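You operate a simulated robot arm through the tools that you are given. There is no shell and no other tool.

You are at the controls of a simulated robot arm. One attempt, no reset.

JOB
At the blue table, dye slide L5 full blue, rinse it, blot it and stand it in the drying rack.
Fine: blot on the white pad; leave the lids as they lie and the other slides clean.
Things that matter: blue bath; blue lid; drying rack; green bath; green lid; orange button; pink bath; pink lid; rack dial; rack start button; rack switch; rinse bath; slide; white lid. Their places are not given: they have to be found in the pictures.

It is judged by the outcome, as a careful person would: the job done as asked, and still so three seconds after it is handed in. It fails if anything else is knocked over, pushed out of place, dropped, spilled or broken. A push-on lid holds only when it is set on centred and level and pressed home; a screw cap is set on level and turned clockwise until tight.

ROBOT AND FRAMES
A 7-joint arm with a two-finger parallel gripper, fixed in place. Base frame: the origin is at the foot of the arm, x ahead of it, y to its left, z up; the work surface is at about z = 883. Units: mm, degrees, N and s.
With the tool pointing down near the work surface it reaches from about 300 to 700 mm from the base axis. Its first joint turns from -66.0 to 66.0 degrees. Payload 1.57 kg.
Tool frame: the origin (TCP) lies between the finger pads and is the grasp point; the fingertips stand 30 mm ahead of it; z points along the fingers, y is the line along which they close. The gripper opens to 110 mm. The fingers are 24 mm wide and 12 mm thick; the gripper's body (48 by 112 mm) begins 78 mm behind the TCP.
Orientation is that of the tool frame in the base frame, as a unit quaternion [x, y, z, w]. With the fingers straight down and closing along the base's y, the tool's x points along the base's -x, its y along +y and its z along -z.

CONTROLS
- The arm moves only by the tool drive_tool. Its argument "moves" is a list of rows, each an object of numbers (a shift or turn left out is 0, a gripper value left out holds the last): "tx", "ty", "tz": the shift along the tool's x, y, z in units of 250 mm (1.0 is 250 mm); "ax", "ay", "az": the turn, a rotation vector about the tool's x, y, z in units of 90 degrees (1.0 is 90 degrees); "grip": the gripper command, from -1 (shut) to 1 (fully open), values between in proportion. In form: [{"tx": .., "ty": .., "tz": .., "ax": .., "ay": .., "az": .., "grip": ..}, ...]. A call has 1 to 20 rows; each row is the pose to reach, as a shift and turn from the pose commanded when the call began, along the tool's axes at that moment. A call with a number of a shift or a turn outside -1 to 1 is refused whole. A row lasts 0.2 s, in which the tool goes at most 50 mm and 8.6 degrees; a call with a longer step from one row to the next is refused whole, and so is a gripper value outside its range. A pose out of reach is approached as far as the arm can. The call stops where the force on the tool passes 40 N (or 10 N more than at its start, if that is more) or the arm is blocked; 0.2 s more then pass. The fingers move at their own pace (about 108 mm/s each) and stop on an object; they squeeze with about 27 N. The grip force told is the motor's: it shows also when the fingers shut on nothing. Time passes only in rows, and 0.2 s behind the last, so rows that repeat a pose let the fingers close. It gives the time, the measured TCP pose, the force on the tool (base axes), the opening and the grip force at its end, in the units of the frame above (readings bear some noise), with the torque about the TCP (base axes, N m) and any sound that the robot's microphone picked up.
- Cameras (640 x 400 px; columns grow to the right, rows downward): "scene" is fixed at [167.9, -391.5, 1408.2]; the picture's right is [0.76, -0.65, 0.00], its down [-0.35, -0.41, -0.84] and it looks along [0.55, 0.64, -0.54] (base axes); focal length 232 px, centre (320, 200). "wrist" rides on the gripper at [70, 16, -141] in the tool frame; the picture's right is [-0.23, 0.97, 0.00], its down [-0.86, -0.20, -0.48] and it looks along [-0.47, -0.11, 0.88] (tool axes); focal length 222 px, centre (320, 200).
- grab_frame(camera): a new picture of that camera. The clock stands still meanwhile.
- locate(camera, pixels): for up to 12 pixels [column, row] of the newest picture of that camera ("zoom" is the newest enlarged one), the place [x, y, z] in the base frame of the surface seen there, good to about 3 mm. The clock stands still meanwhile.
- inspect(camera, box): a new picture of the part [left, top, right, bottom] of that camera's present view, enlarged. The clock stands still meanwhile.
- finish_job(): hands the job in; it is judged then, once.

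Unless the task says otherwise, let go and move clear before handing in.

The tools are called after "Emit:" as a command line: name --argument value ..., lists and objects as JSON in quotes. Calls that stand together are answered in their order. drive_tool: Moves the arm, as the interface text tells. Its arguments: {"type":"object","properties":{"moves":{"type":"array"}},"required":["moves"]} The other tools are called the same way: grab_frame (camera) takes a picture; locate (camera, pixels) gives the place of the surface under pixels of a picture; inspect (camera, box) takes an enlarged picture of a part of a camera's view; finish_job () hands the job in.

At the start:

```text
clock: 0.0
tool_pos: [426.1, 8.0, 1271.9]
tcp_rot: [0.0, 1.0, 0.0, 0.0]
wrist_force: [0.1, -0.4, -0.1]
wrist_torque: [0.01, -0.02, 0.0]
grip_width: 110.1
grip_force: 0.1
```

scene: 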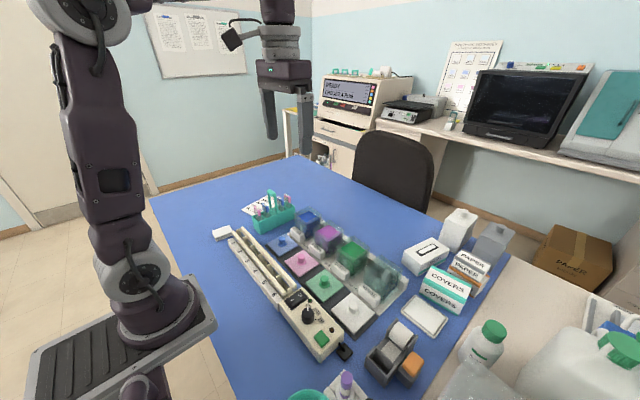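
wrist: 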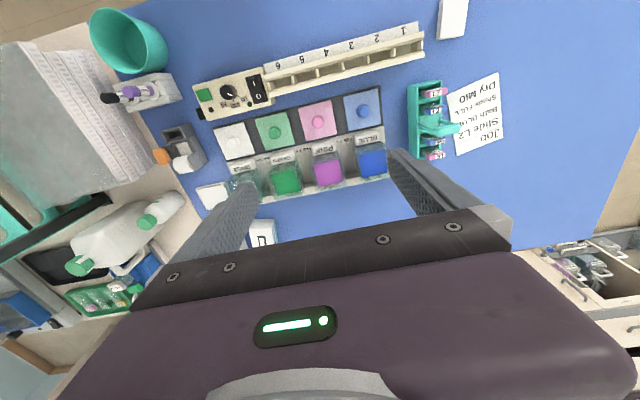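

The pictures show the bath row, lids, drying rack with a dial, a teal slide holder and a note sheet (wrist 475,110). I'll enlarge these before moving.

Emit:
inspect --camera "wrist" --box '[390, 60, 520, 180]'

Emit:
inspect --camera "wrist" --box '[180, 20, 440, 200]'

Emit:
inspect --camera "scene" --box '[200, 170, 420, 370]'

Emit:
inspect --camera "scene" --box '[340, 200, 520, 400]'

```text
3.33 times, centred on (455, 120) of wrist
```

zoom: 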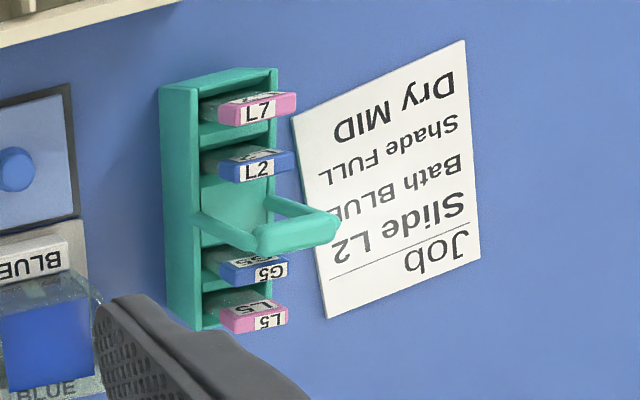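

```text
2.22 times, centred on (310, 110) of wrist
```

zoom: 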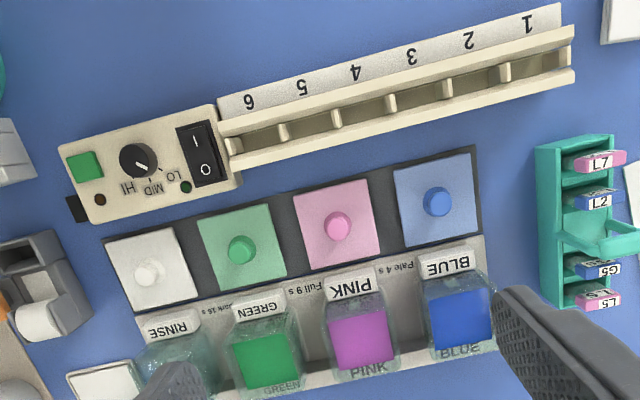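

```text
2.00 times, centred on (310, 270) of scene
```

zoom: 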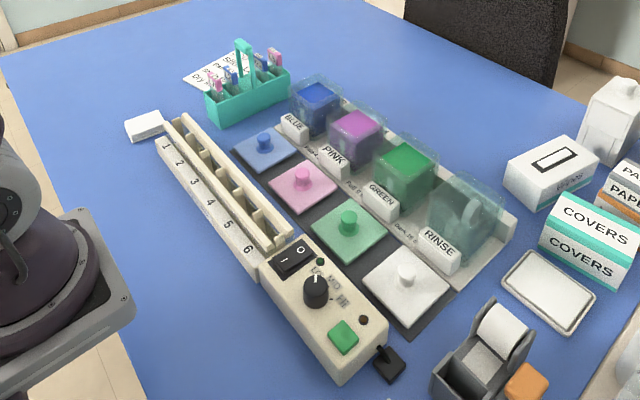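

```text
2.00 times, centred on (430, 300) of scene
```

zoom: 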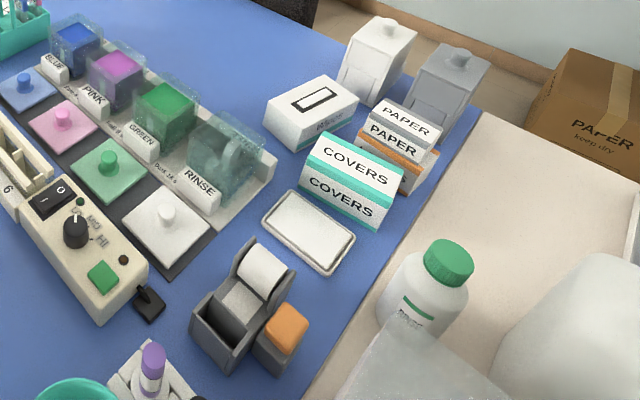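

The note names slide L2, but the job asks for L5, so the job counts. I'll look closer at the slide labels and the times on the bath stand.

Emit:
inspect --camera "wrist" --box '[405, 75, 465, 165]'

Emit:
inspect --camera "scene" --box '[235, 180, 315, 245]'

Emit:
inspect --camera "wrist" --box '[220, 120, 390, 210]'

Emit:
inspect --camera "wrist" --box '[90, 60, 280, 250]'

```text
4.44 times, centred on (435, 120) of wrist
```

zoom: 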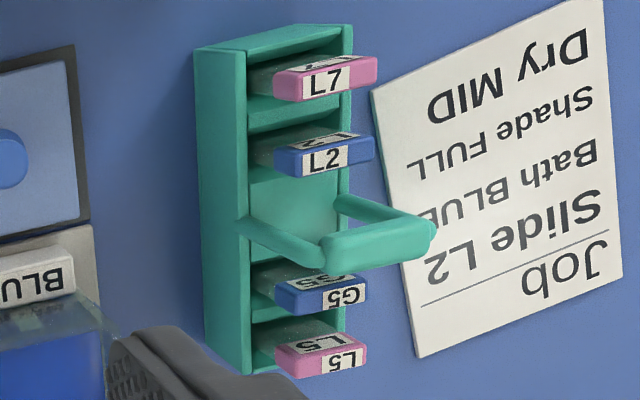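

```text
6.15 times, centred on (275, 212) of scene
```

zoom: 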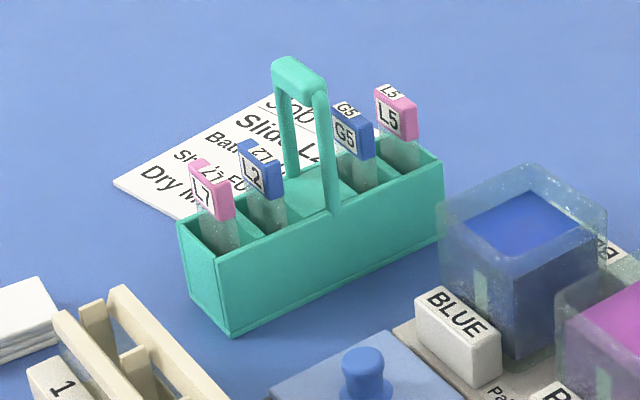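

```text
3.76 times, centred on (305, 165) of wrist
```

zoom: 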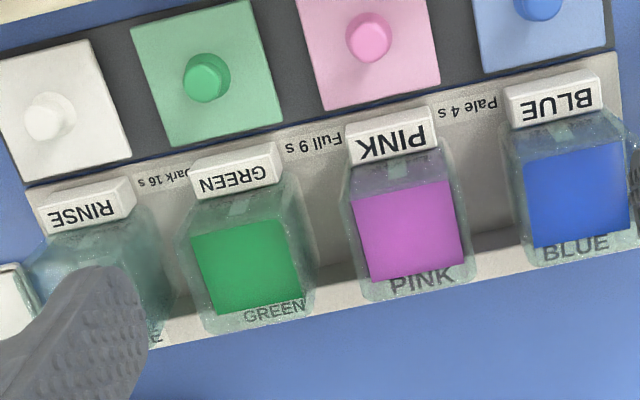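

```text
2.11 times, centred on (185, 155) of wrist
```

zoom: 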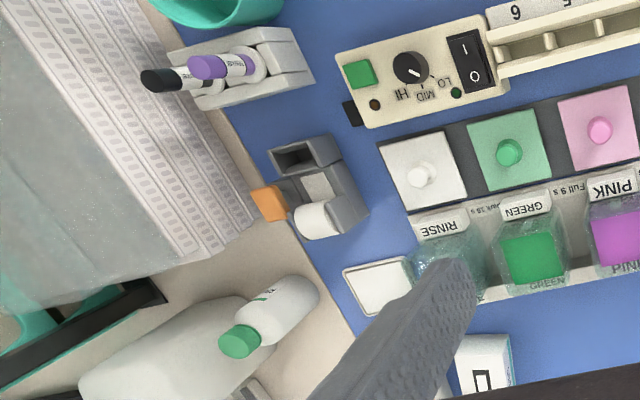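

The L5 slide is pink-capped at the bath-side end of the teal carrier, and the stand says Full = 9 s. Now I'll get coordinates of the carrier, baths, pad and rack.

Emit:
inspect --camera "scene" --box '[235, 180, 315, 245]'

Emit:
locate --camera "zoom" --pixels '[[390, 92], [375, 88], [405, 95], [398, 118], [378, 130], [417, 138], [347, 107], [200, 165], [443, 160], [228, 330], [300, 75], [525, 220]]'

Emit:
locate --camera "wrist" --pixels '[[362, 110], [318, 122], [274, 131], [235, 140], [372, 158], [328, 170], [286, 180], [245, 185], [452, 20], [212, 196], [415, 35], [270, 75]]'

Emit:
locate --camera "scene" --pixels '[[308, 218], [327, 233], [350, 253], [382, 280], [423, 315], [222, 233], [404, 315], [425, 298], [446, 318], [424, 335], [440, 257], [399, 330]]'

```text
6.15 times, centred on (275, 212) of scene
```

zoom: 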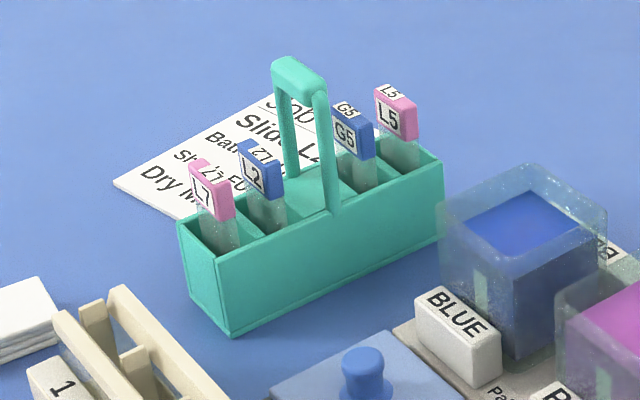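

```text
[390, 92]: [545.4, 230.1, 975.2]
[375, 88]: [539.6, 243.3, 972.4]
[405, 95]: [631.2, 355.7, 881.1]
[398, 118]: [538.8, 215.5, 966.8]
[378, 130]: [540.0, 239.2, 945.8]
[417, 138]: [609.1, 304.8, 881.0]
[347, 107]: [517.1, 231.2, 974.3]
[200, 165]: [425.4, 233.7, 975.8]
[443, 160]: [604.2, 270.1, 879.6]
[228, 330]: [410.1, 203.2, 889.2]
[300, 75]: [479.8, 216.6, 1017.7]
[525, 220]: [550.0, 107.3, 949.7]
```

```text
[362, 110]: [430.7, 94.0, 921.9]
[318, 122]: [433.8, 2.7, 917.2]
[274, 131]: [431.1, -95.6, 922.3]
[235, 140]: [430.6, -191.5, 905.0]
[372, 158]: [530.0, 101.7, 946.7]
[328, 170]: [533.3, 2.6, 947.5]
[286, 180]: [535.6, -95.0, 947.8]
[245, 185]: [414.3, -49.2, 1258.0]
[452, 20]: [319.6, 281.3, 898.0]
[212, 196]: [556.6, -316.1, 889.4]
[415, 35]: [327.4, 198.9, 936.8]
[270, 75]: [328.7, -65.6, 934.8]
```

```text
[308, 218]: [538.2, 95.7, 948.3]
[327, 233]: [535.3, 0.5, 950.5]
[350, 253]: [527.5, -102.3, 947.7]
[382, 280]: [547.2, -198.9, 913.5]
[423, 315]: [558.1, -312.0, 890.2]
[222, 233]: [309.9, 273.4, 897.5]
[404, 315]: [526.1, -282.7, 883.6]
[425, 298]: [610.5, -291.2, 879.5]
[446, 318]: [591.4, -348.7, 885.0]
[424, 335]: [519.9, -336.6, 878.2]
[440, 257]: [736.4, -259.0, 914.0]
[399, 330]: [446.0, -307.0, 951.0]
```

I've got rough places: carrier caps near (542, 225, 975), blue bath (535, 98), rack around x≈328, and two white things at (557,-314) and (315,277). I'll move closer to look at the carrier first.

Emit:
drive_tool --moves '[{"tx": 0.0055, "ty": 0.118, "tz": 0.076}, {"tx": 0.011, "ty": 0.237, "tz": 0.152}, {"tx": 0.0165, "ty": 0.355, "tz": 0.228}, {"tx": 0.022, "ty": 0.474, "tz": 0.304}, {"tx": 0.0275, "ty": 0.592, "tz": 0.38}, {"tx": 0.033, "ty": 0.711, "tz": 0.456}, {"tx": 0.0385, "ty": 0.829, "tz": 0.532}, {"tx": 0.044, "ty": 0.948, "tz": 0.608}]'

Emit:
grab_frame --camera "wrist"

```text
clock: 1.8
tool_pos: [413.3, 245.3, 1123.0]
tcp_rot: [0.0, 1.0, 0.0, 0.0]
wrist_force: [-0.3, -0.4, 0.1]
wrist_torque: [-0.03, 0.01, 0.02]
grip_width: 110.3
grip_force: 0.2
```

```text
taken
```

wrist: 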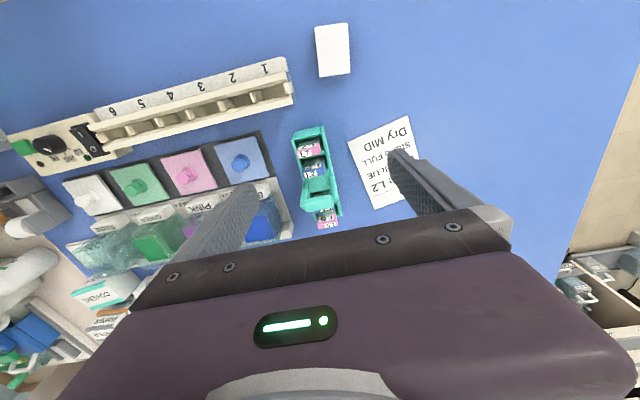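

The carrier is at wrist (318,180); G5/L5 are partly hidden by its handle. Zooming in here, on the white block (332,50) too.

Emit:
inspect --camera "wrist" --box '[270, 110, 370, 240]'

Emit:
locate --camera "zoom" --pixels '[[320, 200]]'

Emit:
inspect --camera "wrist" --box '[200, 10, 380, 130]'

Emit:
locate --camera "zoom" --pixels '[[400, 55], [520, 45], [410, 225], [530, 225], [470, 130], [225, 260], [225, 240], [228, 285], [205, 270], [250, 275], [300, 262], [315, 250]]'

```text
3.08 times, centred on (320, 175) of wrist
```

zoom: 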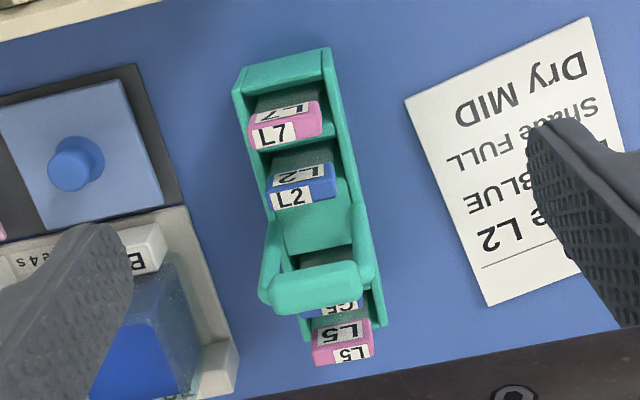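

```text
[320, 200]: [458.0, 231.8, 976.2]
```

```text
3.33 times, centred on (290, 70) of wrist
```

zoom: 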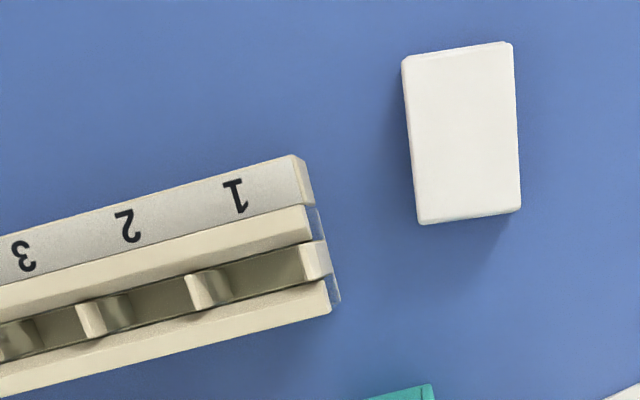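

```text
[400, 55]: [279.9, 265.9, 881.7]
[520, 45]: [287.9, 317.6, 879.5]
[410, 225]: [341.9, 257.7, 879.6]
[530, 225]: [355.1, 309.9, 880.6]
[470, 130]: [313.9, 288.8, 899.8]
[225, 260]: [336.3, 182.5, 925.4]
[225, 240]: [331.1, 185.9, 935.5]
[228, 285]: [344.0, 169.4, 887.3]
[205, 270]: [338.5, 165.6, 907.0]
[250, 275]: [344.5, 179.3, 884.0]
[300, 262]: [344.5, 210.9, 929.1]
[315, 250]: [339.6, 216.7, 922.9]
```

The white block at (313,289) and the rimmed white plate at (557,-314) both need a closer look to tell which is the blotting pad.

Emit:
inspect --camera "scene" --box '[205, 220, 245, 245]'

Emit:
inspect --camera "scene" --box '[390, 285, 460, 345]'

Emit:
inspect --camera "scene" --box '[285, 200, 415, 310]'

Emit:
inspect --camera "scene" --box '[365, 200, 525, 310]'

Emit:
inspect --camera "scene" --box '[360, 310, 440, 390]'

```text
16.00 times, centred on (225, 232) of scene
```

zoom: 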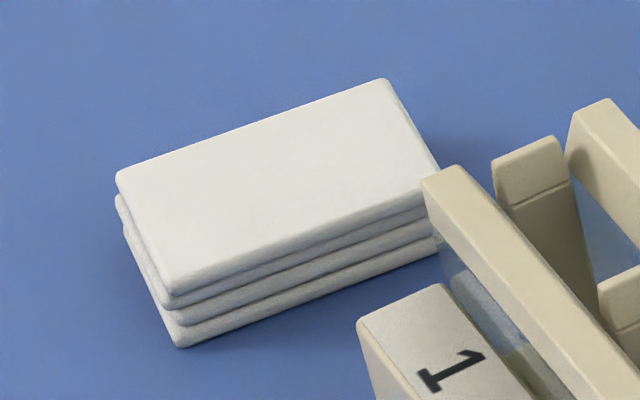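

```text
6.67 times, centred on (425, 315) of scene
```

zoom: 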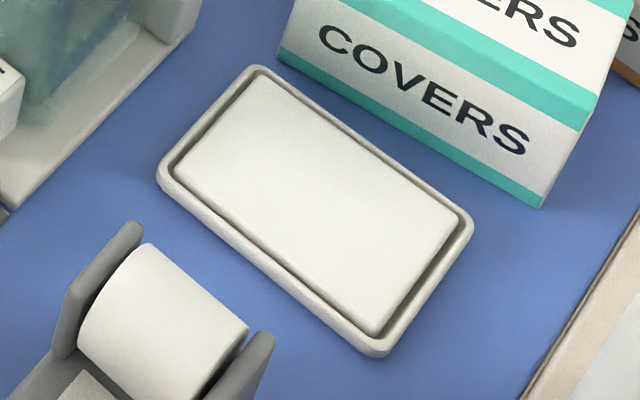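

```text
3.64 times, centred on (350, 255) of scene
```

zoom: 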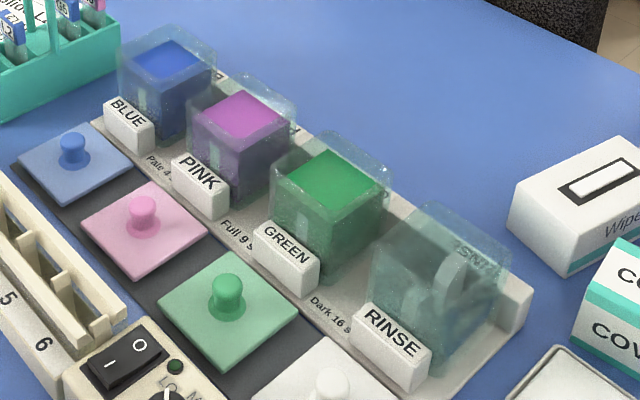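

```text
3.64 times, centred on (445, 255) of scene
```

zoom: 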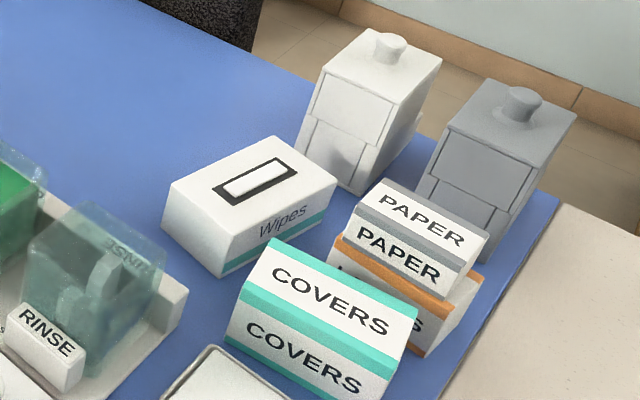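

```text
5.00 times, centred on (400, 350) of scene
```

zoom: 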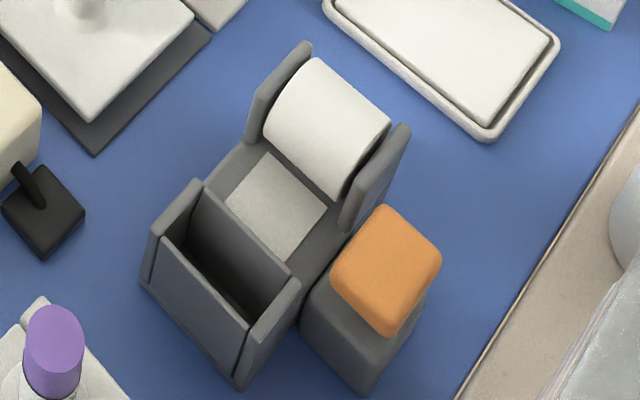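

The rimmed plate at (557,-314) is a white pad in a tray, beside the rinse bath, while the other is a folded stack of cloth. I'll fly over to look into the rinse bath and pad.

Emit:
drive_tool --moves '[{"ty": -0.18}, {"ty": -0.36}, {"ty": -0.54}, {"ty": -0.72}, {"ty": -0.9}, {"ty": -1.0}]'

Emit:
grab_frame --camera "wrist"

Emit:
drive_tool --moves '[{"ty": -0.18}, {"ty": -0.36}, {"ty": -0.54}, {"ty": -0.66}]'

Emit:
grab_frame --camera "wrist"

```text
clock: 3.2
tool_pos: [414.4, -6.5, 1122.3]
tcp_rot: [0.0, 1.0, 0.0, 0.0]
wrist_force: [0.0, 0.8, -0.4]
wrist_torque: [0.02, 0.0, -0.02]
grip_width: 109.7
grip_force: 0.2
```

```text
taken
```

wrist: 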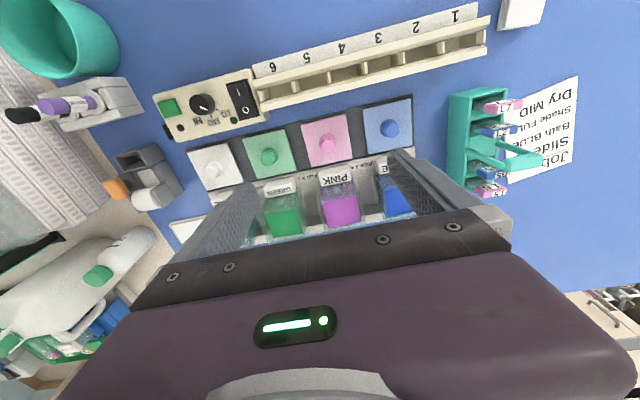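

```text
clock: 4.2
tool_pos: [417.6, -170.9, 1122.4]
tcp_rot: [-0.001, 1.0, 0.001, 0.0]
wrist_force: [0.8, -0.7, 0.6]
wrist_torque: [-0.03, 0.0, -0.02]
grip_width: 109.7
grip_force: 0.1
```

```text
taken
```

wrist: 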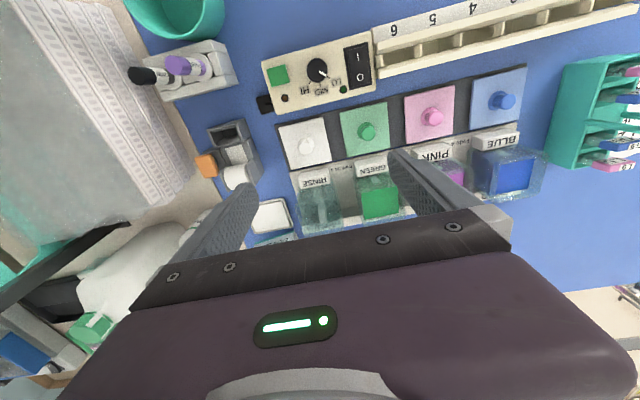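

From here the blue bath (510,175), rinse bath (318,205) and pad (270,215) are all in view; enlarging each.

Emit:
inspect --camera "wrist" --box '[460, 120, 560, 210]'

Emit:
locate --camera "zoom" --pixels '[[285, 250], [450, 255], [290, 330], [420, 325], [100, 160], [100, 190], [370, 165], [85, 290], [110, 335], [470, 320], [350, 280], [200, 130]]'

Emit:
inspect --camera "wrist" --box '[240, 160, 380, 250]'

Emit:
locate --camera "zoom" --pixels '[[60, 210], [210, 180], [90, 300], [240, 290], [140, 250], [300, 250], [400, 240], [300, 130], [420, 200], [320, 320], [350, 270], [260, 190]]'

Emit:
inspect --camera "wrist" --box '[540, 40, 640, 180]'

Emit:
inspect --camera "wrist" --box '[360, 0, 640, 80]'

Emit:
inspect --camera "scene" --box '[360, 245, 420, 310]'

Emit:
inspect --camera "scene" --box '[285, 200, 345, 250]'

```text
4.44 times, centred on (510, 165) of wrist
```

zoom: 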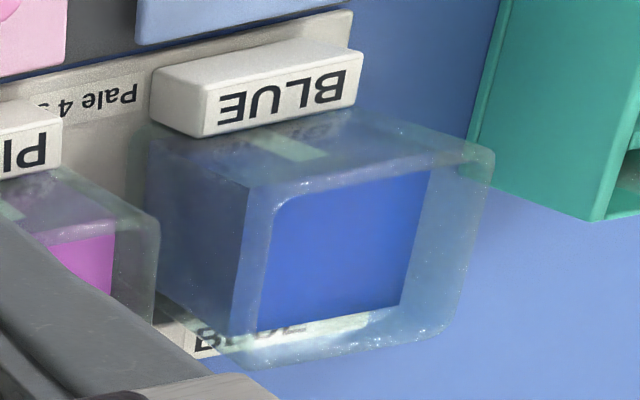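

```text
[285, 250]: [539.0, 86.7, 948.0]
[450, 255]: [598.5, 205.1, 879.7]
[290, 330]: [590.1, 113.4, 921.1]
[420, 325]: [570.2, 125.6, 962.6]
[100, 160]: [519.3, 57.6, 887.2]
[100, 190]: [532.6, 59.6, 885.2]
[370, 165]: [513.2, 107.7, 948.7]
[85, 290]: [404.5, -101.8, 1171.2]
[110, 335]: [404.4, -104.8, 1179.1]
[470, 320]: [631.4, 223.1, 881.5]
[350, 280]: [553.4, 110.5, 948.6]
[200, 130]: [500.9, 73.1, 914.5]
```

```text
4.44 times, centred on (310, 205) of wrist
```

zoom: 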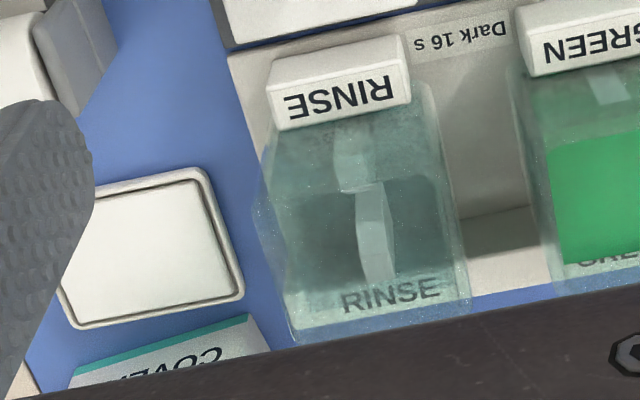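

```text
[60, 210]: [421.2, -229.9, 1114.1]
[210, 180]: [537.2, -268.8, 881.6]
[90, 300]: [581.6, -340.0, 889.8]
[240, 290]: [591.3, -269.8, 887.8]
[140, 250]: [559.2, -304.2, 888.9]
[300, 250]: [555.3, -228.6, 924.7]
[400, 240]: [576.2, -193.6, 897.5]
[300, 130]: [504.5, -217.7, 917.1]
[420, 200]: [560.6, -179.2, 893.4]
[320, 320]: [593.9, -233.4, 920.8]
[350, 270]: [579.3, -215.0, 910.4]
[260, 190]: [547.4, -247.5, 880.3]
```

```text
2.86 times, centred on (590, 110) of wrist
```

zoom: 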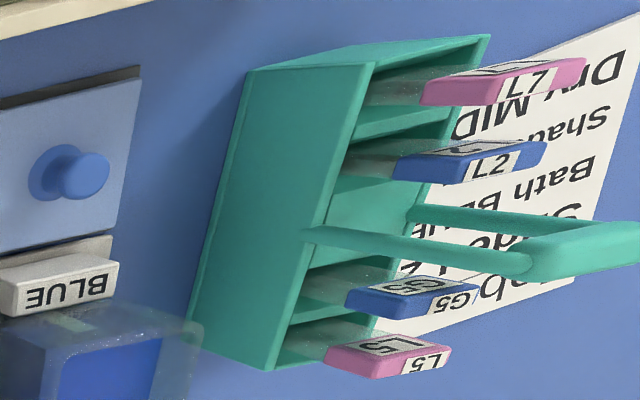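

```text
2.29 times, centred on (500, 40) of wrist
```

zoom: 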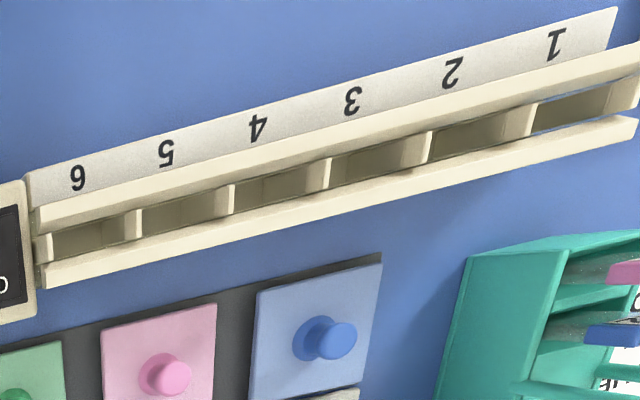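

```text
6.15 times, centred on (390, 278) of scene
```

zoom: 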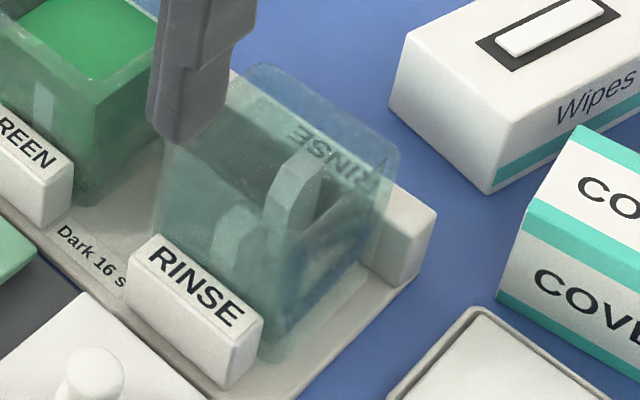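

```text
8.00 times, centred on (315, 225) of scene
```

zoom: 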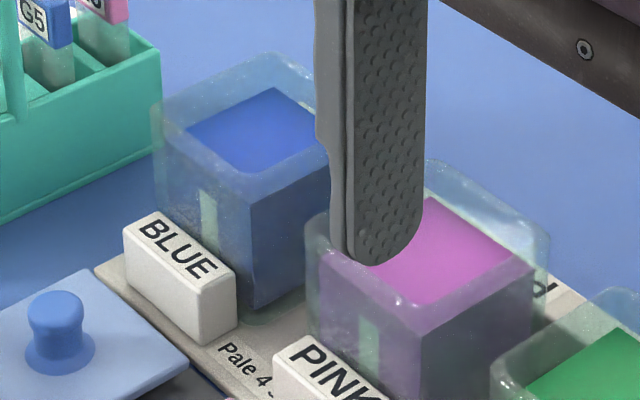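

I'll pin down the blue bath's liquid surface corners and rim, the L5 cap's exact box, and the carrier height.

Emit:
inspect --camera "wrist" --box '[460, 120, 560, 210]'

Emit:
locate --camera "zoom" --pixels '[[288, 200], [425, 175], [397, 300], [262, 322], [280, 190], [435, 160], [480, 155], [488, 170], [450, 310], [250, 355], [255, 345], [300, 180]]'

Emit:
inspect --camera "wrist" --box '[580, 130, 640, 180]'

Emit:
locate --camera "zoom" --pixels '[[150, 200], [330, 200], [100, 240], [330, 240], [250, 300], [330, 270], [200, 220], [270, 130], [400, 130], [150, 300], [230, 330], [50, 300]]'

Emit:
inspect --camera "scene" --box '[270, 185, 300, 205]'

Emit:
locate --camera "zoom" --pixels '[[320, 200]]'

```text
4.44 times, centred on (510, 165) of wrist
```

zoom: 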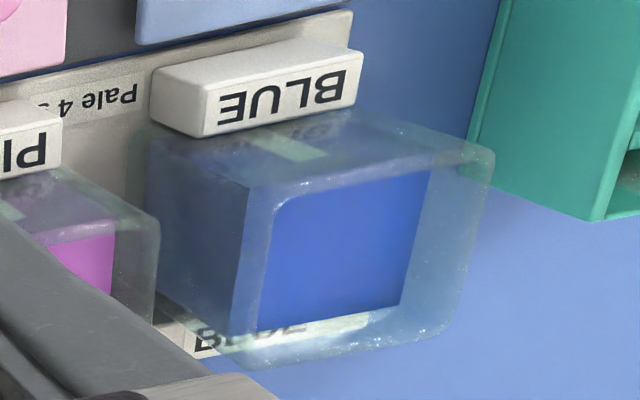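

```text
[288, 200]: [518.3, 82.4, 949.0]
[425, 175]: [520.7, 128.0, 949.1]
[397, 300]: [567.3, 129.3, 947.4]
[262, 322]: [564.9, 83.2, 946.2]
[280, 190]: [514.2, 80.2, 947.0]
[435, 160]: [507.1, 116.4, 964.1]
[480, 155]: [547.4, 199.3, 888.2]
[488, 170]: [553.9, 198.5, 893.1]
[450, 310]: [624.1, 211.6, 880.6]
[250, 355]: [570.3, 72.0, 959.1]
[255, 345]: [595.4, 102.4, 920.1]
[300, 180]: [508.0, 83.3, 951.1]
```

```text
8.00 times, centred on (610, 155) of wrist
```

zoom: 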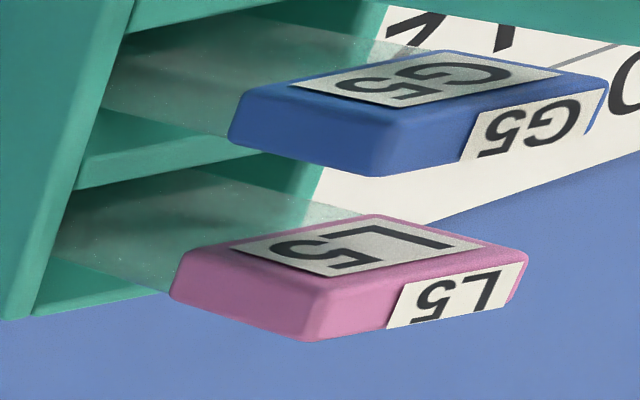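

```text
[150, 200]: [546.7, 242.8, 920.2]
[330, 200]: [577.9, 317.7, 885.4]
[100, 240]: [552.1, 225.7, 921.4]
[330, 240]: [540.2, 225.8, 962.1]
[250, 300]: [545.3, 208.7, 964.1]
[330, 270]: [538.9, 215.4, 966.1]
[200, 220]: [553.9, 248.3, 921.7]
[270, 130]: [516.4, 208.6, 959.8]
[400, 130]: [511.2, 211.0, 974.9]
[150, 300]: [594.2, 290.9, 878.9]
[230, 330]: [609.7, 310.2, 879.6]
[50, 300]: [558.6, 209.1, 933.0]
```

```text
16.00 times, centred on (285, 195) of scene
```

zoom: 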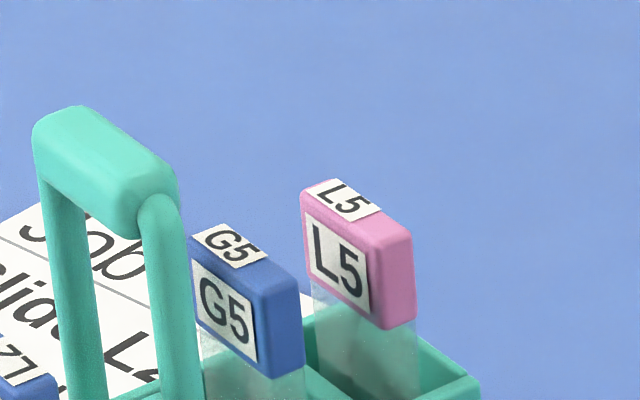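

```text
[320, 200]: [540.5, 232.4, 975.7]
```

Definitely L5 at the end slot (pink cap, scene zoom). I'll locate its cap corners and the carrier rim precisely.

Emit:
locate --camera "zoom" --pixels '[[305, 195], [335, 183], [408, 228], [372, 245], [306, 265], [378, 320], [408, 315], [395, 280], [283, 268], [295, 350], [195, 240], [470, 378]]'

Emit:
inspect --camera "wrist" --box '[580, 130, 640, 180]'

Emit:
locate --camera "zoom" --pixels '[[195, 260], [310, 285], [310, 330], [180, 290], [370, 222], [520, 255], [500, 300], [15, 310], [240, 100], [370, 165], [130, 20], [420, 320]]'

Emit:
inspect --camera "scene" --box '[220, 215, 320, 300]'

Emit:
locate --camera "zoom" --pixels '[[60, 110], [130, 80], [200, 60], [320, 200]]'

```text
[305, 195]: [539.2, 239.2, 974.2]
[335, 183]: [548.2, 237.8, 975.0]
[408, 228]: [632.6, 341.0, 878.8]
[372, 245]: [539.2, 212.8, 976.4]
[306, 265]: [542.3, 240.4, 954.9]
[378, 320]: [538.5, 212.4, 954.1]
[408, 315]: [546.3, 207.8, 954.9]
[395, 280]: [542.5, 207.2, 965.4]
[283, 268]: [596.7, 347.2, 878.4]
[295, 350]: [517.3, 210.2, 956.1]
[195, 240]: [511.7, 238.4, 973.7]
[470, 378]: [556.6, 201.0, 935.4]
```

```text
8.00 times, centred on (610, 155) of wrist
```

zoom: 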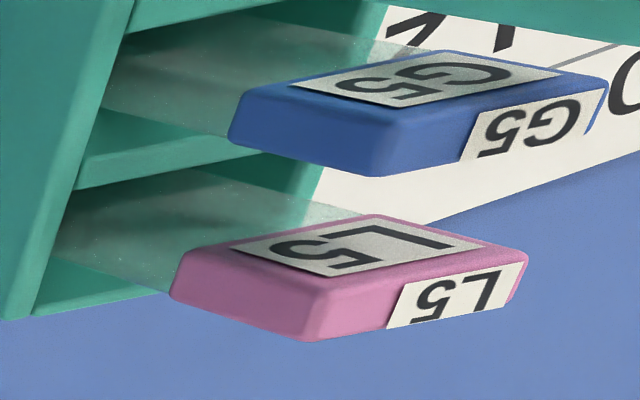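

```text
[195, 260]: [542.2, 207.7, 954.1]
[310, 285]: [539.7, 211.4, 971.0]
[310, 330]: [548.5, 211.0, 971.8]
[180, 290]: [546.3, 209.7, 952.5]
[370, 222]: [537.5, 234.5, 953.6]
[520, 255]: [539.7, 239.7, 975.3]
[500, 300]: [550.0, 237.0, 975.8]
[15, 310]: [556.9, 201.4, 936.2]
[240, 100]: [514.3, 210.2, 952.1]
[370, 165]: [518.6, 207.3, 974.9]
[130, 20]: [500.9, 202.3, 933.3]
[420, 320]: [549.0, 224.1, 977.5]
```

```text
4.71 times, centred on (270, 258) of scene
```

zoom: 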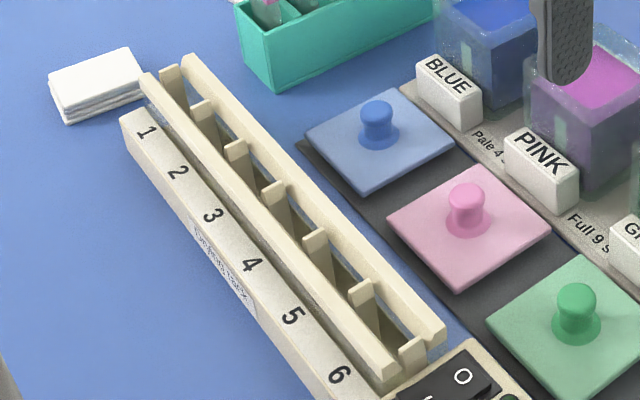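

```text
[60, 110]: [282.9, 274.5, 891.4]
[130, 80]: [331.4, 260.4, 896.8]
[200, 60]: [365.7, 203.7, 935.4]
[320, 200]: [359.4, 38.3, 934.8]
```

L5's cap spans x 538–550, y 208–241, z 953–976; blue liquid spans x 516–567, y 81–129 at z 948. Next I'll measure the rack slots and rims.

Emit:
inspect --camera "scene" --box '[245, 230, 305, 275]'

Emit:
locate --camera "zoom" --pixels '[[320, 200], [100, 100], [200, 200]]'

Emit:
inspect --camera "wrist" --box '[370, 0, 530, 80]'

Emit:
locate --camera "zoom" --pixels '[[320, 200]]'

```text
8.89 times, centred on (275, 252) of scene
```

zoom: 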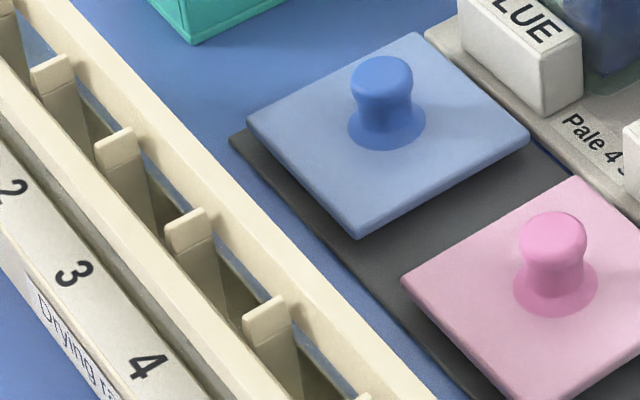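

```text
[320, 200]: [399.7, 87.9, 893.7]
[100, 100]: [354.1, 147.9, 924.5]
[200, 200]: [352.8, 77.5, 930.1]
```

```text
4.00 times, centred on (450, 40) of wrist
```

zoom: 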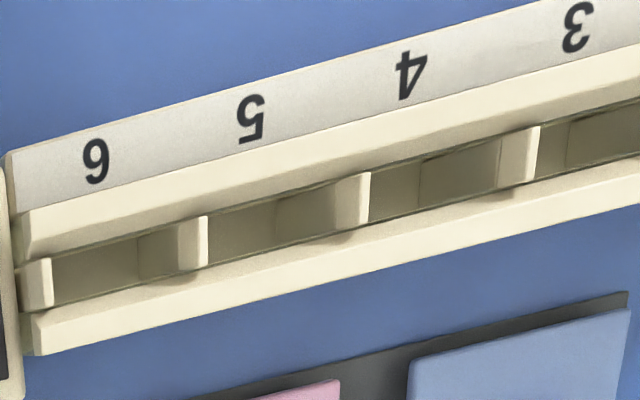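

```text
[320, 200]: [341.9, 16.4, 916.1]
```

I'll measure the rail edges and divider positions for slots 4–5.

Emit:
locate --camera "zoom" --pixels '[[290, 115], [300, 140], [305, 180], [280, 205], [300, 245], [315, 275], [360, 180], [365, 200], [530, 135], [535, 150], [200, 225], [440, 190]]'

Emit:
inspect --camera "scene" --box '[245, 230, 305, 275]'

Emit:
locate --camera "zoom" --pixels '[[50, 65], [120, 138], [190, 222], [265, 310], [110, 165], [185, 245], [150, 110], [165, 100], [225, 185], [60, 140], [130, 215], [200, 295]]'

```text
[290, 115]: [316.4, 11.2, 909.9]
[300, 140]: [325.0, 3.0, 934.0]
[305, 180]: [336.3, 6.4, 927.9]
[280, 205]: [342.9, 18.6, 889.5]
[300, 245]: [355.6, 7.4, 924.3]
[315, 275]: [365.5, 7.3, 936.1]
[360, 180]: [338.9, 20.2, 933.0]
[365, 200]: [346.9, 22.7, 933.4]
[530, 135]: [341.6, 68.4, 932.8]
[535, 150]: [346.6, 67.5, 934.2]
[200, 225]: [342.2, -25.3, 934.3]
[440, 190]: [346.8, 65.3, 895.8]
```

```text
8.89 times, centred on (275, 252) of scene
```

zoom: 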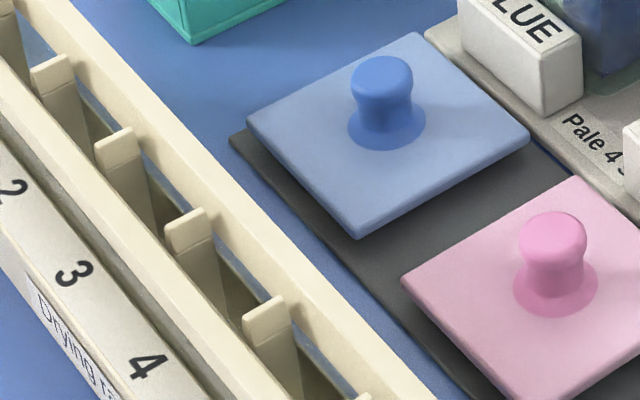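

```text
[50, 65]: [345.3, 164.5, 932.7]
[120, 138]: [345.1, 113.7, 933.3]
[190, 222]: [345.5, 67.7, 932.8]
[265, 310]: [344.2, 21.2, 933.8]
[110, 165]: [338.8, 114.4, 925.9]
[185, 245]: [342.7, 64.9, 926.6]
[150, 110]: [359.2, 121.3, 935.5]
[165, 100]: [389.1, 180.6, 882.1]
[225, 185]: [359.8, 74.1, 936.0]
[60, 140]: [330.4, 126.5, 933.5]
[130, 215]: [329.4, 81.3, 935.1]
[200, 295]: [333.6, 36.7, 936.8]
```

Rack dividers stand at y ≈ 164, 114, 67.5, 20.5, −25.5 (pitch 47), rails at x ≈ 324–336 and 355–367 with top z 936. Now I'll fly to above L5 with a partly open gripper.

Emit:
drive_tool --moves '[{"tx": -0.05, "ty": 0.17, "grip": 0.2}, {"tx": -0.1, "ty": 0.34}, {"tx": -0.15, "ty": 0.51}, {"tx": -0.2, "ty": 0.68}, {"tx": -0.25, "ty": 0.85}, {"tx": -0.3, "ty": 1.0}]'

Emit:
drive_tool --moves '[{"tx": -0.07, "ty": 0.15}, {"tx": -0.14, "ty": 0.3}, {"tx": -0.21, "ty": 0.44}, {"tx": -0.214, "ty": 0.578}, {"tx": -0.214, "ty": 0.578}]'

Emit:
grab_frame --camera "wrist"

Emit:
inspect --camera "scene" --box '[235, 140, 335, 240]'

```text
clock: 5.6
tool_pos: [487.1, 83.2, 1122.7]
tcp_rot: [0.0, 1.0, 0.0, -0.001]
wrist_force: [0.4, 0.3, 0.2]
wrist_torque: [-0.05, 0.02, 0.0]
grip_width: 66.1
grip_force: 0.0
```

```text
clock: 6.8
tool_pos: [541.1, 223.9, 1120.8]
tcp_rot: [0.0, 1.0, 0.001, 0.0]
wrist_force: [0.1, 0.3, -0.6]
wrist_torque: [0.01, 0.0, 0.0]
grip_width: 65.8
grip_force: 0.1
```

```text
taken
```

wrist: 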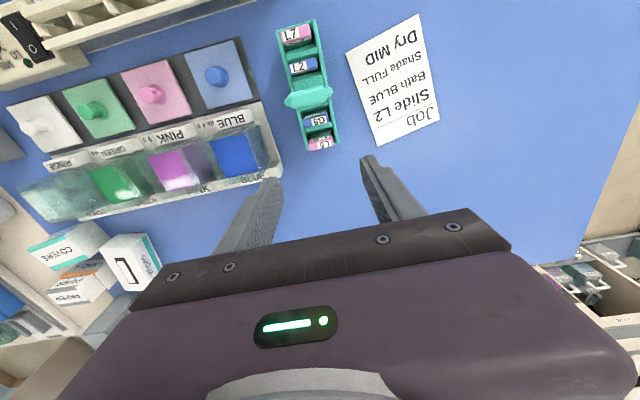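

```text
4.00 times, centred on (285, 190) of scene
```

zoom: 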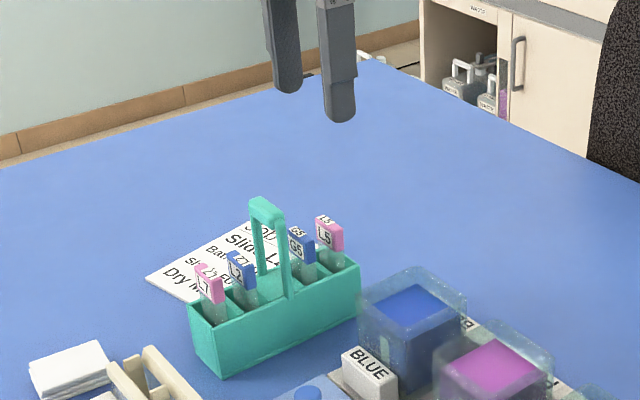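

TCP is over L5 at z≈1121. I'll recheck L5's position against the fingertips from this viewpoint.

Emit:
inspect --camera "wrist" --box '[290, 90, 350, 160]'

Emit:
locate --camera "zoom" --pixels '[[320, 200]]'

Emit:
inspect --camera "scene" --box '[290, 140, 330, 180]'

Emit:
locate --camera "zoom" --pixels '[[320, 200]]'

```text
5.71 times, centred on (320, 125) of wrist
```

zoom: 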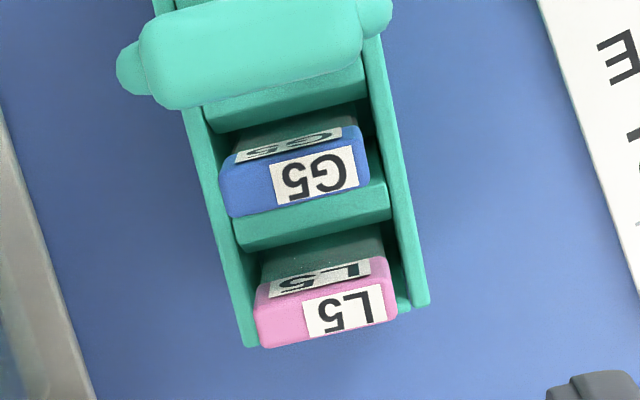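

```text
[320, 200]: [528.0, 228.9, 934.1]
```

```text
10.00 times, centred on (310, 160) of scene
```

zoom: 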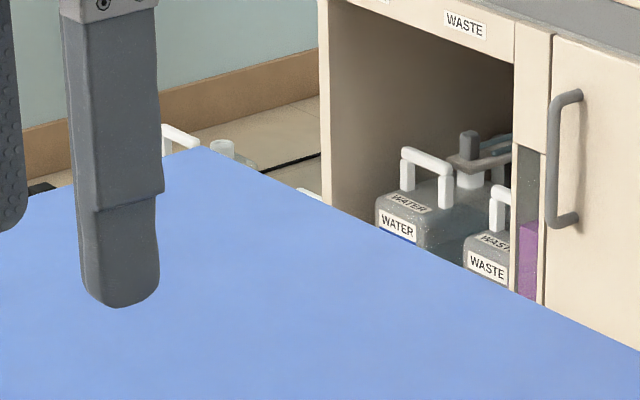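

```text
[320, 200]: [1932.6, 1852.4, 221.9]
```

Emit:
locate --camera "zoom" --pixels '[[90, 290], [120, 300], [150, 290], [120, 220], [85, 220], [153, 220]]'

Emit:
inspect --camera "wrist" --box '[290, 90, 350, 160]'

Emit:
locate --camera "zoom" --pixels '[[265, 300], [375, 272], [390, 318], [268, 340], [330, 315], [232, 170], [225, 205], [240, 310], [420, 298], [365, 180], [340, 260], [262, 320]]'

```text
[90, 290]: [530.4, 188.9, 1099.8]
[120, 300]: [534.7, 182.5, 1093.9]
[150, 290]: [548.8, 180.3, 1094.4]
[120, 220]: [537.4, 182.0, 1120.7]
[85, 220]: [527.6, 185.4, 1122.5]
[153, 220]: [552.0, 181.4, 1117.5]
```

```text
5.71 times, centred on (320, 125) of wrist
```

zoom: 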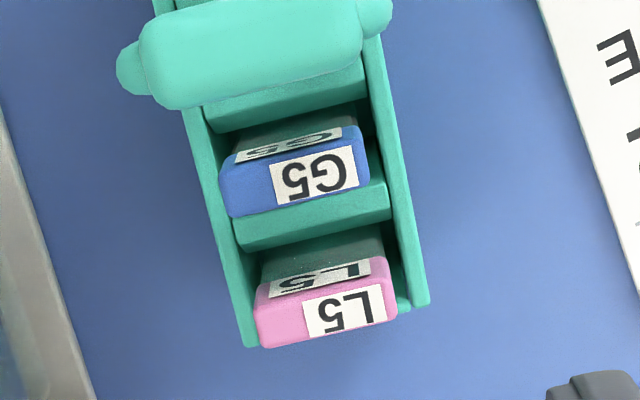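

```text
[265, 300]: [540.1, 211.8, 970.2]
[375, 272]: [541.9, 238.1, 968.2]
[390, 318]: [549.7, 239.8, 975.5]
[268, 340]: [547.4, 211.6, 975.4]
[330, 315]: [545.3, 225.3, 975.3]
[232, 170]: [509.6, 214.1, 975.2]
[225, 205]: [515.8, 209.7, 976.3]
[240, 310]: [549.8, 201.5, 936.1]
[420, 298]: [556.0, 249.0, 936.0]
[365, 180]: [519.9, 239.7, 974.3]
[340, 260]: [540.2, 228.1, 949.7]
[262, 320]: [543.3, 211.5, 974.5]
```

Cap centre confirmed at (544.5, 225), top z 976. Descending so the fingertips end just above the cap's lower edge, with the grip still open.

Emit:
drive_tool --moves '[{"tz": 0.12, "tx": -0.003, "ty": 0.001}, {"tz": 0.24, "tx": -0.003, "ty": 0.001}, {"tz": 0.34, "tx": -0.003, "ty": 0.001}, {"tz": 0.42, "tx": -0.003, "ty": 0.001}, {"tz": 0.47, "tx": -0.003, "ty": 0.001}, {"tz": 0.5, "tx": -0.003, "ty": 0.001}, {"tz": 0.532, "tx": -0.003, "ty": 0.001}, {"tz": 0.532, "tx": -0.003, "ty": 0.001}]'

Emit:
inspect --camera "scene" --box '[260, 170, 320, 220]'

Emit:
grab_frame --camera "wrist"

```text
clock: 8.6
tool_pos: [541.3, 223.3, 987.7]
tcp_rot: [0.0, 1.0, 0.0, 0.001]
wrist_force: [0.4, -0.1, -0.2]
wrist_torque: [0.0, 0.06, -0.01]
grip_width: 66.0
grip_force: 0.1
```

```text
8.00 times, centred on (290, 195) of scene
```

zoom: 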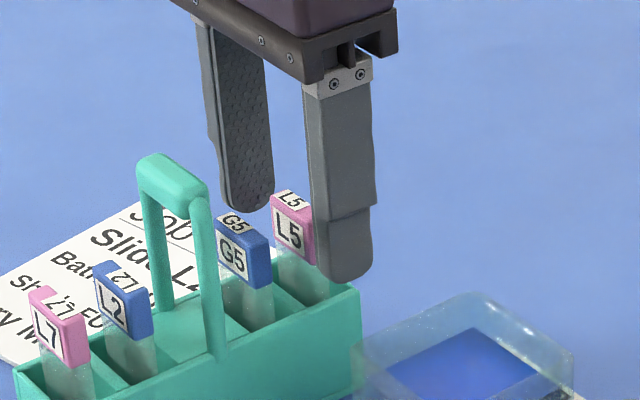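

```text
taken
```

wrist: 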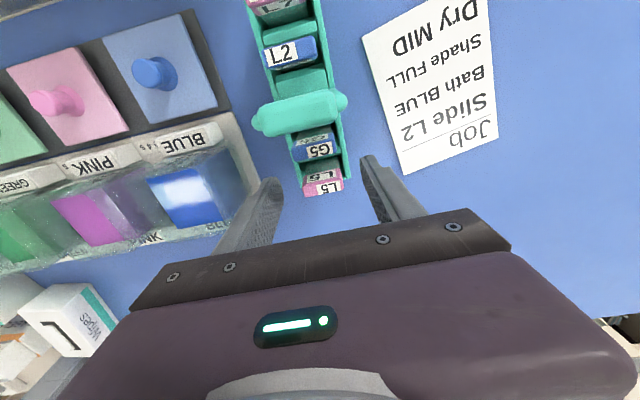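

The fingers straddle the L5 cap evenly (wrist 283/362 vs cap 303–343). Closing on it.

Emit:
drive_tool --moves '[{"tx": -0.006, "grip": 0.0}, {"tx": -0.006, "grip": -0.3}, {"tx": -0.006, "grip": -1}, {"tx": -0.006, "grip": -1}, {"tx": -0.006, "grip": -1}]'

Emit:
inspect --camera "scene" --box '[260, 170, 320, 220]'

```text
clock: 9.8
tool_pos: [543.5, 224.7, 987.8]
tcp_rot: [0.0, 1.0, 0.0, 0.0]
wrist_force: [0.1, 0.0, -0.4]
wrist_torque: [0.01, 0.01, -0.03]
grip_width: 31.1
grip_force: 27.0
```

```text
8.00 times, centred on (290, 195) of scene
```

zoom: 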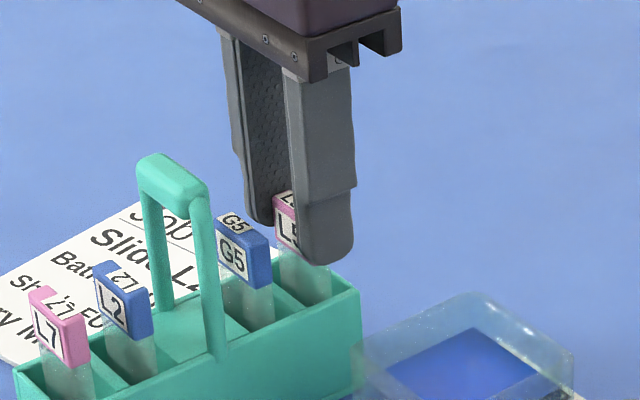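

The cap is held (31 mm wide, 27 N, no reaction). Lifting straight up out of the carrier.

Emit:
drive_tool --moves '[{"tz": -0.03}, {"tz": -0.08}, {"tz": -0.14}, {"tz": -0.22}, {"tz": -0.3}, {"tz": -0.38}, {"tz": -0.44}, {"tz": -0.48}, {"tz": -0.48}]'

Emit:
inspect --camera "scene" --box '[250, 140, 340, 240]'

Emit:
locate --camera "zoom" --pixels '[[320, 200]]'

```text
clock: 11.8
tool_pos: [547.0, 223.8, 1106.9]
tcp_rot: [-0.001, 1.0, -0.001, 0.0]
wrist_force: [0.3, -0.5, -0.9]
wrist_torque: [0.01, -0.01, 0.0]
grip_width: 31.2
grip_force: 27.1
```

```text
4.00 times, centred on (295, 190) of scene
```

zoom: 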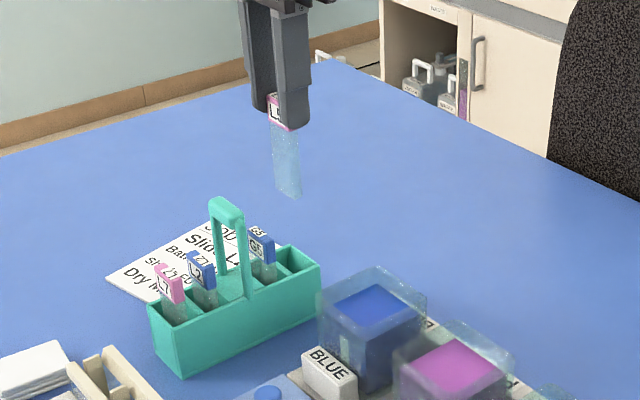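

```text
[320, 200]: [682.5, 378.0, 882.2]
```

Slide is out cleanly, others undisturbed. Measuring the glass's lower edge.

Emit:
inspect --camera "scene" --box '[305, 155, 335, 195]'

Emit:
inspect --camera "scene" --box '[265, 150, 315, 200]'

Emit:
locate --camera "zoom" --pixels '[[265, 310], [285, 315], [265, 300], [245, 305], [250, 180], [275, 220], [230, 200], [290, 300], [235, 150], [260, 305], [240, 290], [228, 180]]'

```text
10.00 times, centred on (320, 175) of scene
```

zoom: 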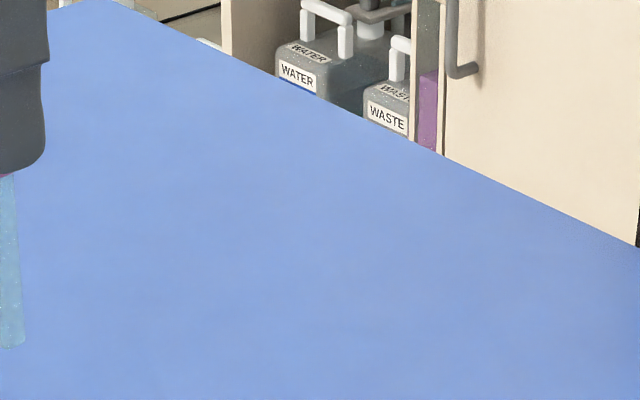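

```text
8.00 times, centred on (290, 175) of scene
```

zoom: 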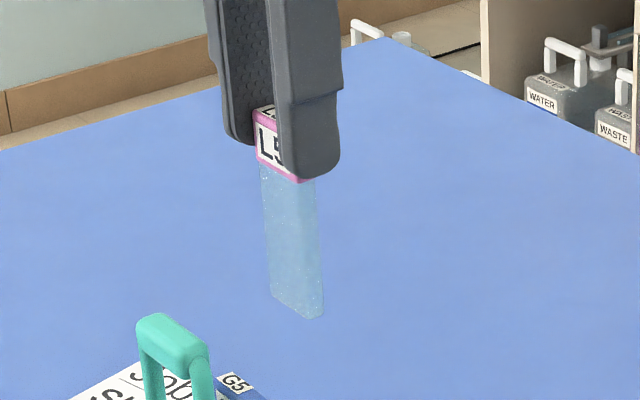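

```text
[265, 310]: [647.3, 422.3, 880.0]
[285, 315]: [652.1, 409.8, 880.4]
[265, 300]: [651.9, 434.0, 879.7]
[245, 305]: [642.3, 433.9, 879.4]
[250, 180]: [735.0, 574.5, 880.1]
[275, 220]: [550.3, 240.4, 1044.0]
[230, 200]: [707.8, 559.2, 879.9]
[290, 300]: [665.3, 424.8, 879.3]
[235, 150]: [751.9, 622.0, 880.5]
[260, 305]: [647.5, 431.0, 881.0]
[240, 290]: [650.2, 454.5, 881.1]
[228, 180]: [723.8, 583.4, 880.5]
```

Emit:
locate --camera "zoom" --pixels '[[274, 288], [300, 305], [315, 308], [320, 313], [298, 295], [310, 300], [266, 175], [305, 185], [280, 290], [316, 250], [268, 230], [295, 250]]'

```text
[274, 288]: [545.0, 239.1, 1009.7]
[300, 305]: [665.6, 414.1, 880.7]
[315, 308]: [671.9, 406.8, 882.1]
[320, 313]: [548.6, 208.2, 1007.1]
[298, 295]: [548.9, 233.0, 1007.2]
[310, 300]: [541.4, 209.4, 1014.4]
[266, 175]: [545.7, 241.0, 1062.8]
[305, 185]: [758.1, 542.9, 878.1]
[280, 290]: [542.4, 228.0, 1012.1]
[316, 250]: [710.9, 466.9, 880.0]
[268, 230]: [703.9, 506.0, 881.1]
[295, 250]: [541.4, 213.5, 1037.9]
```

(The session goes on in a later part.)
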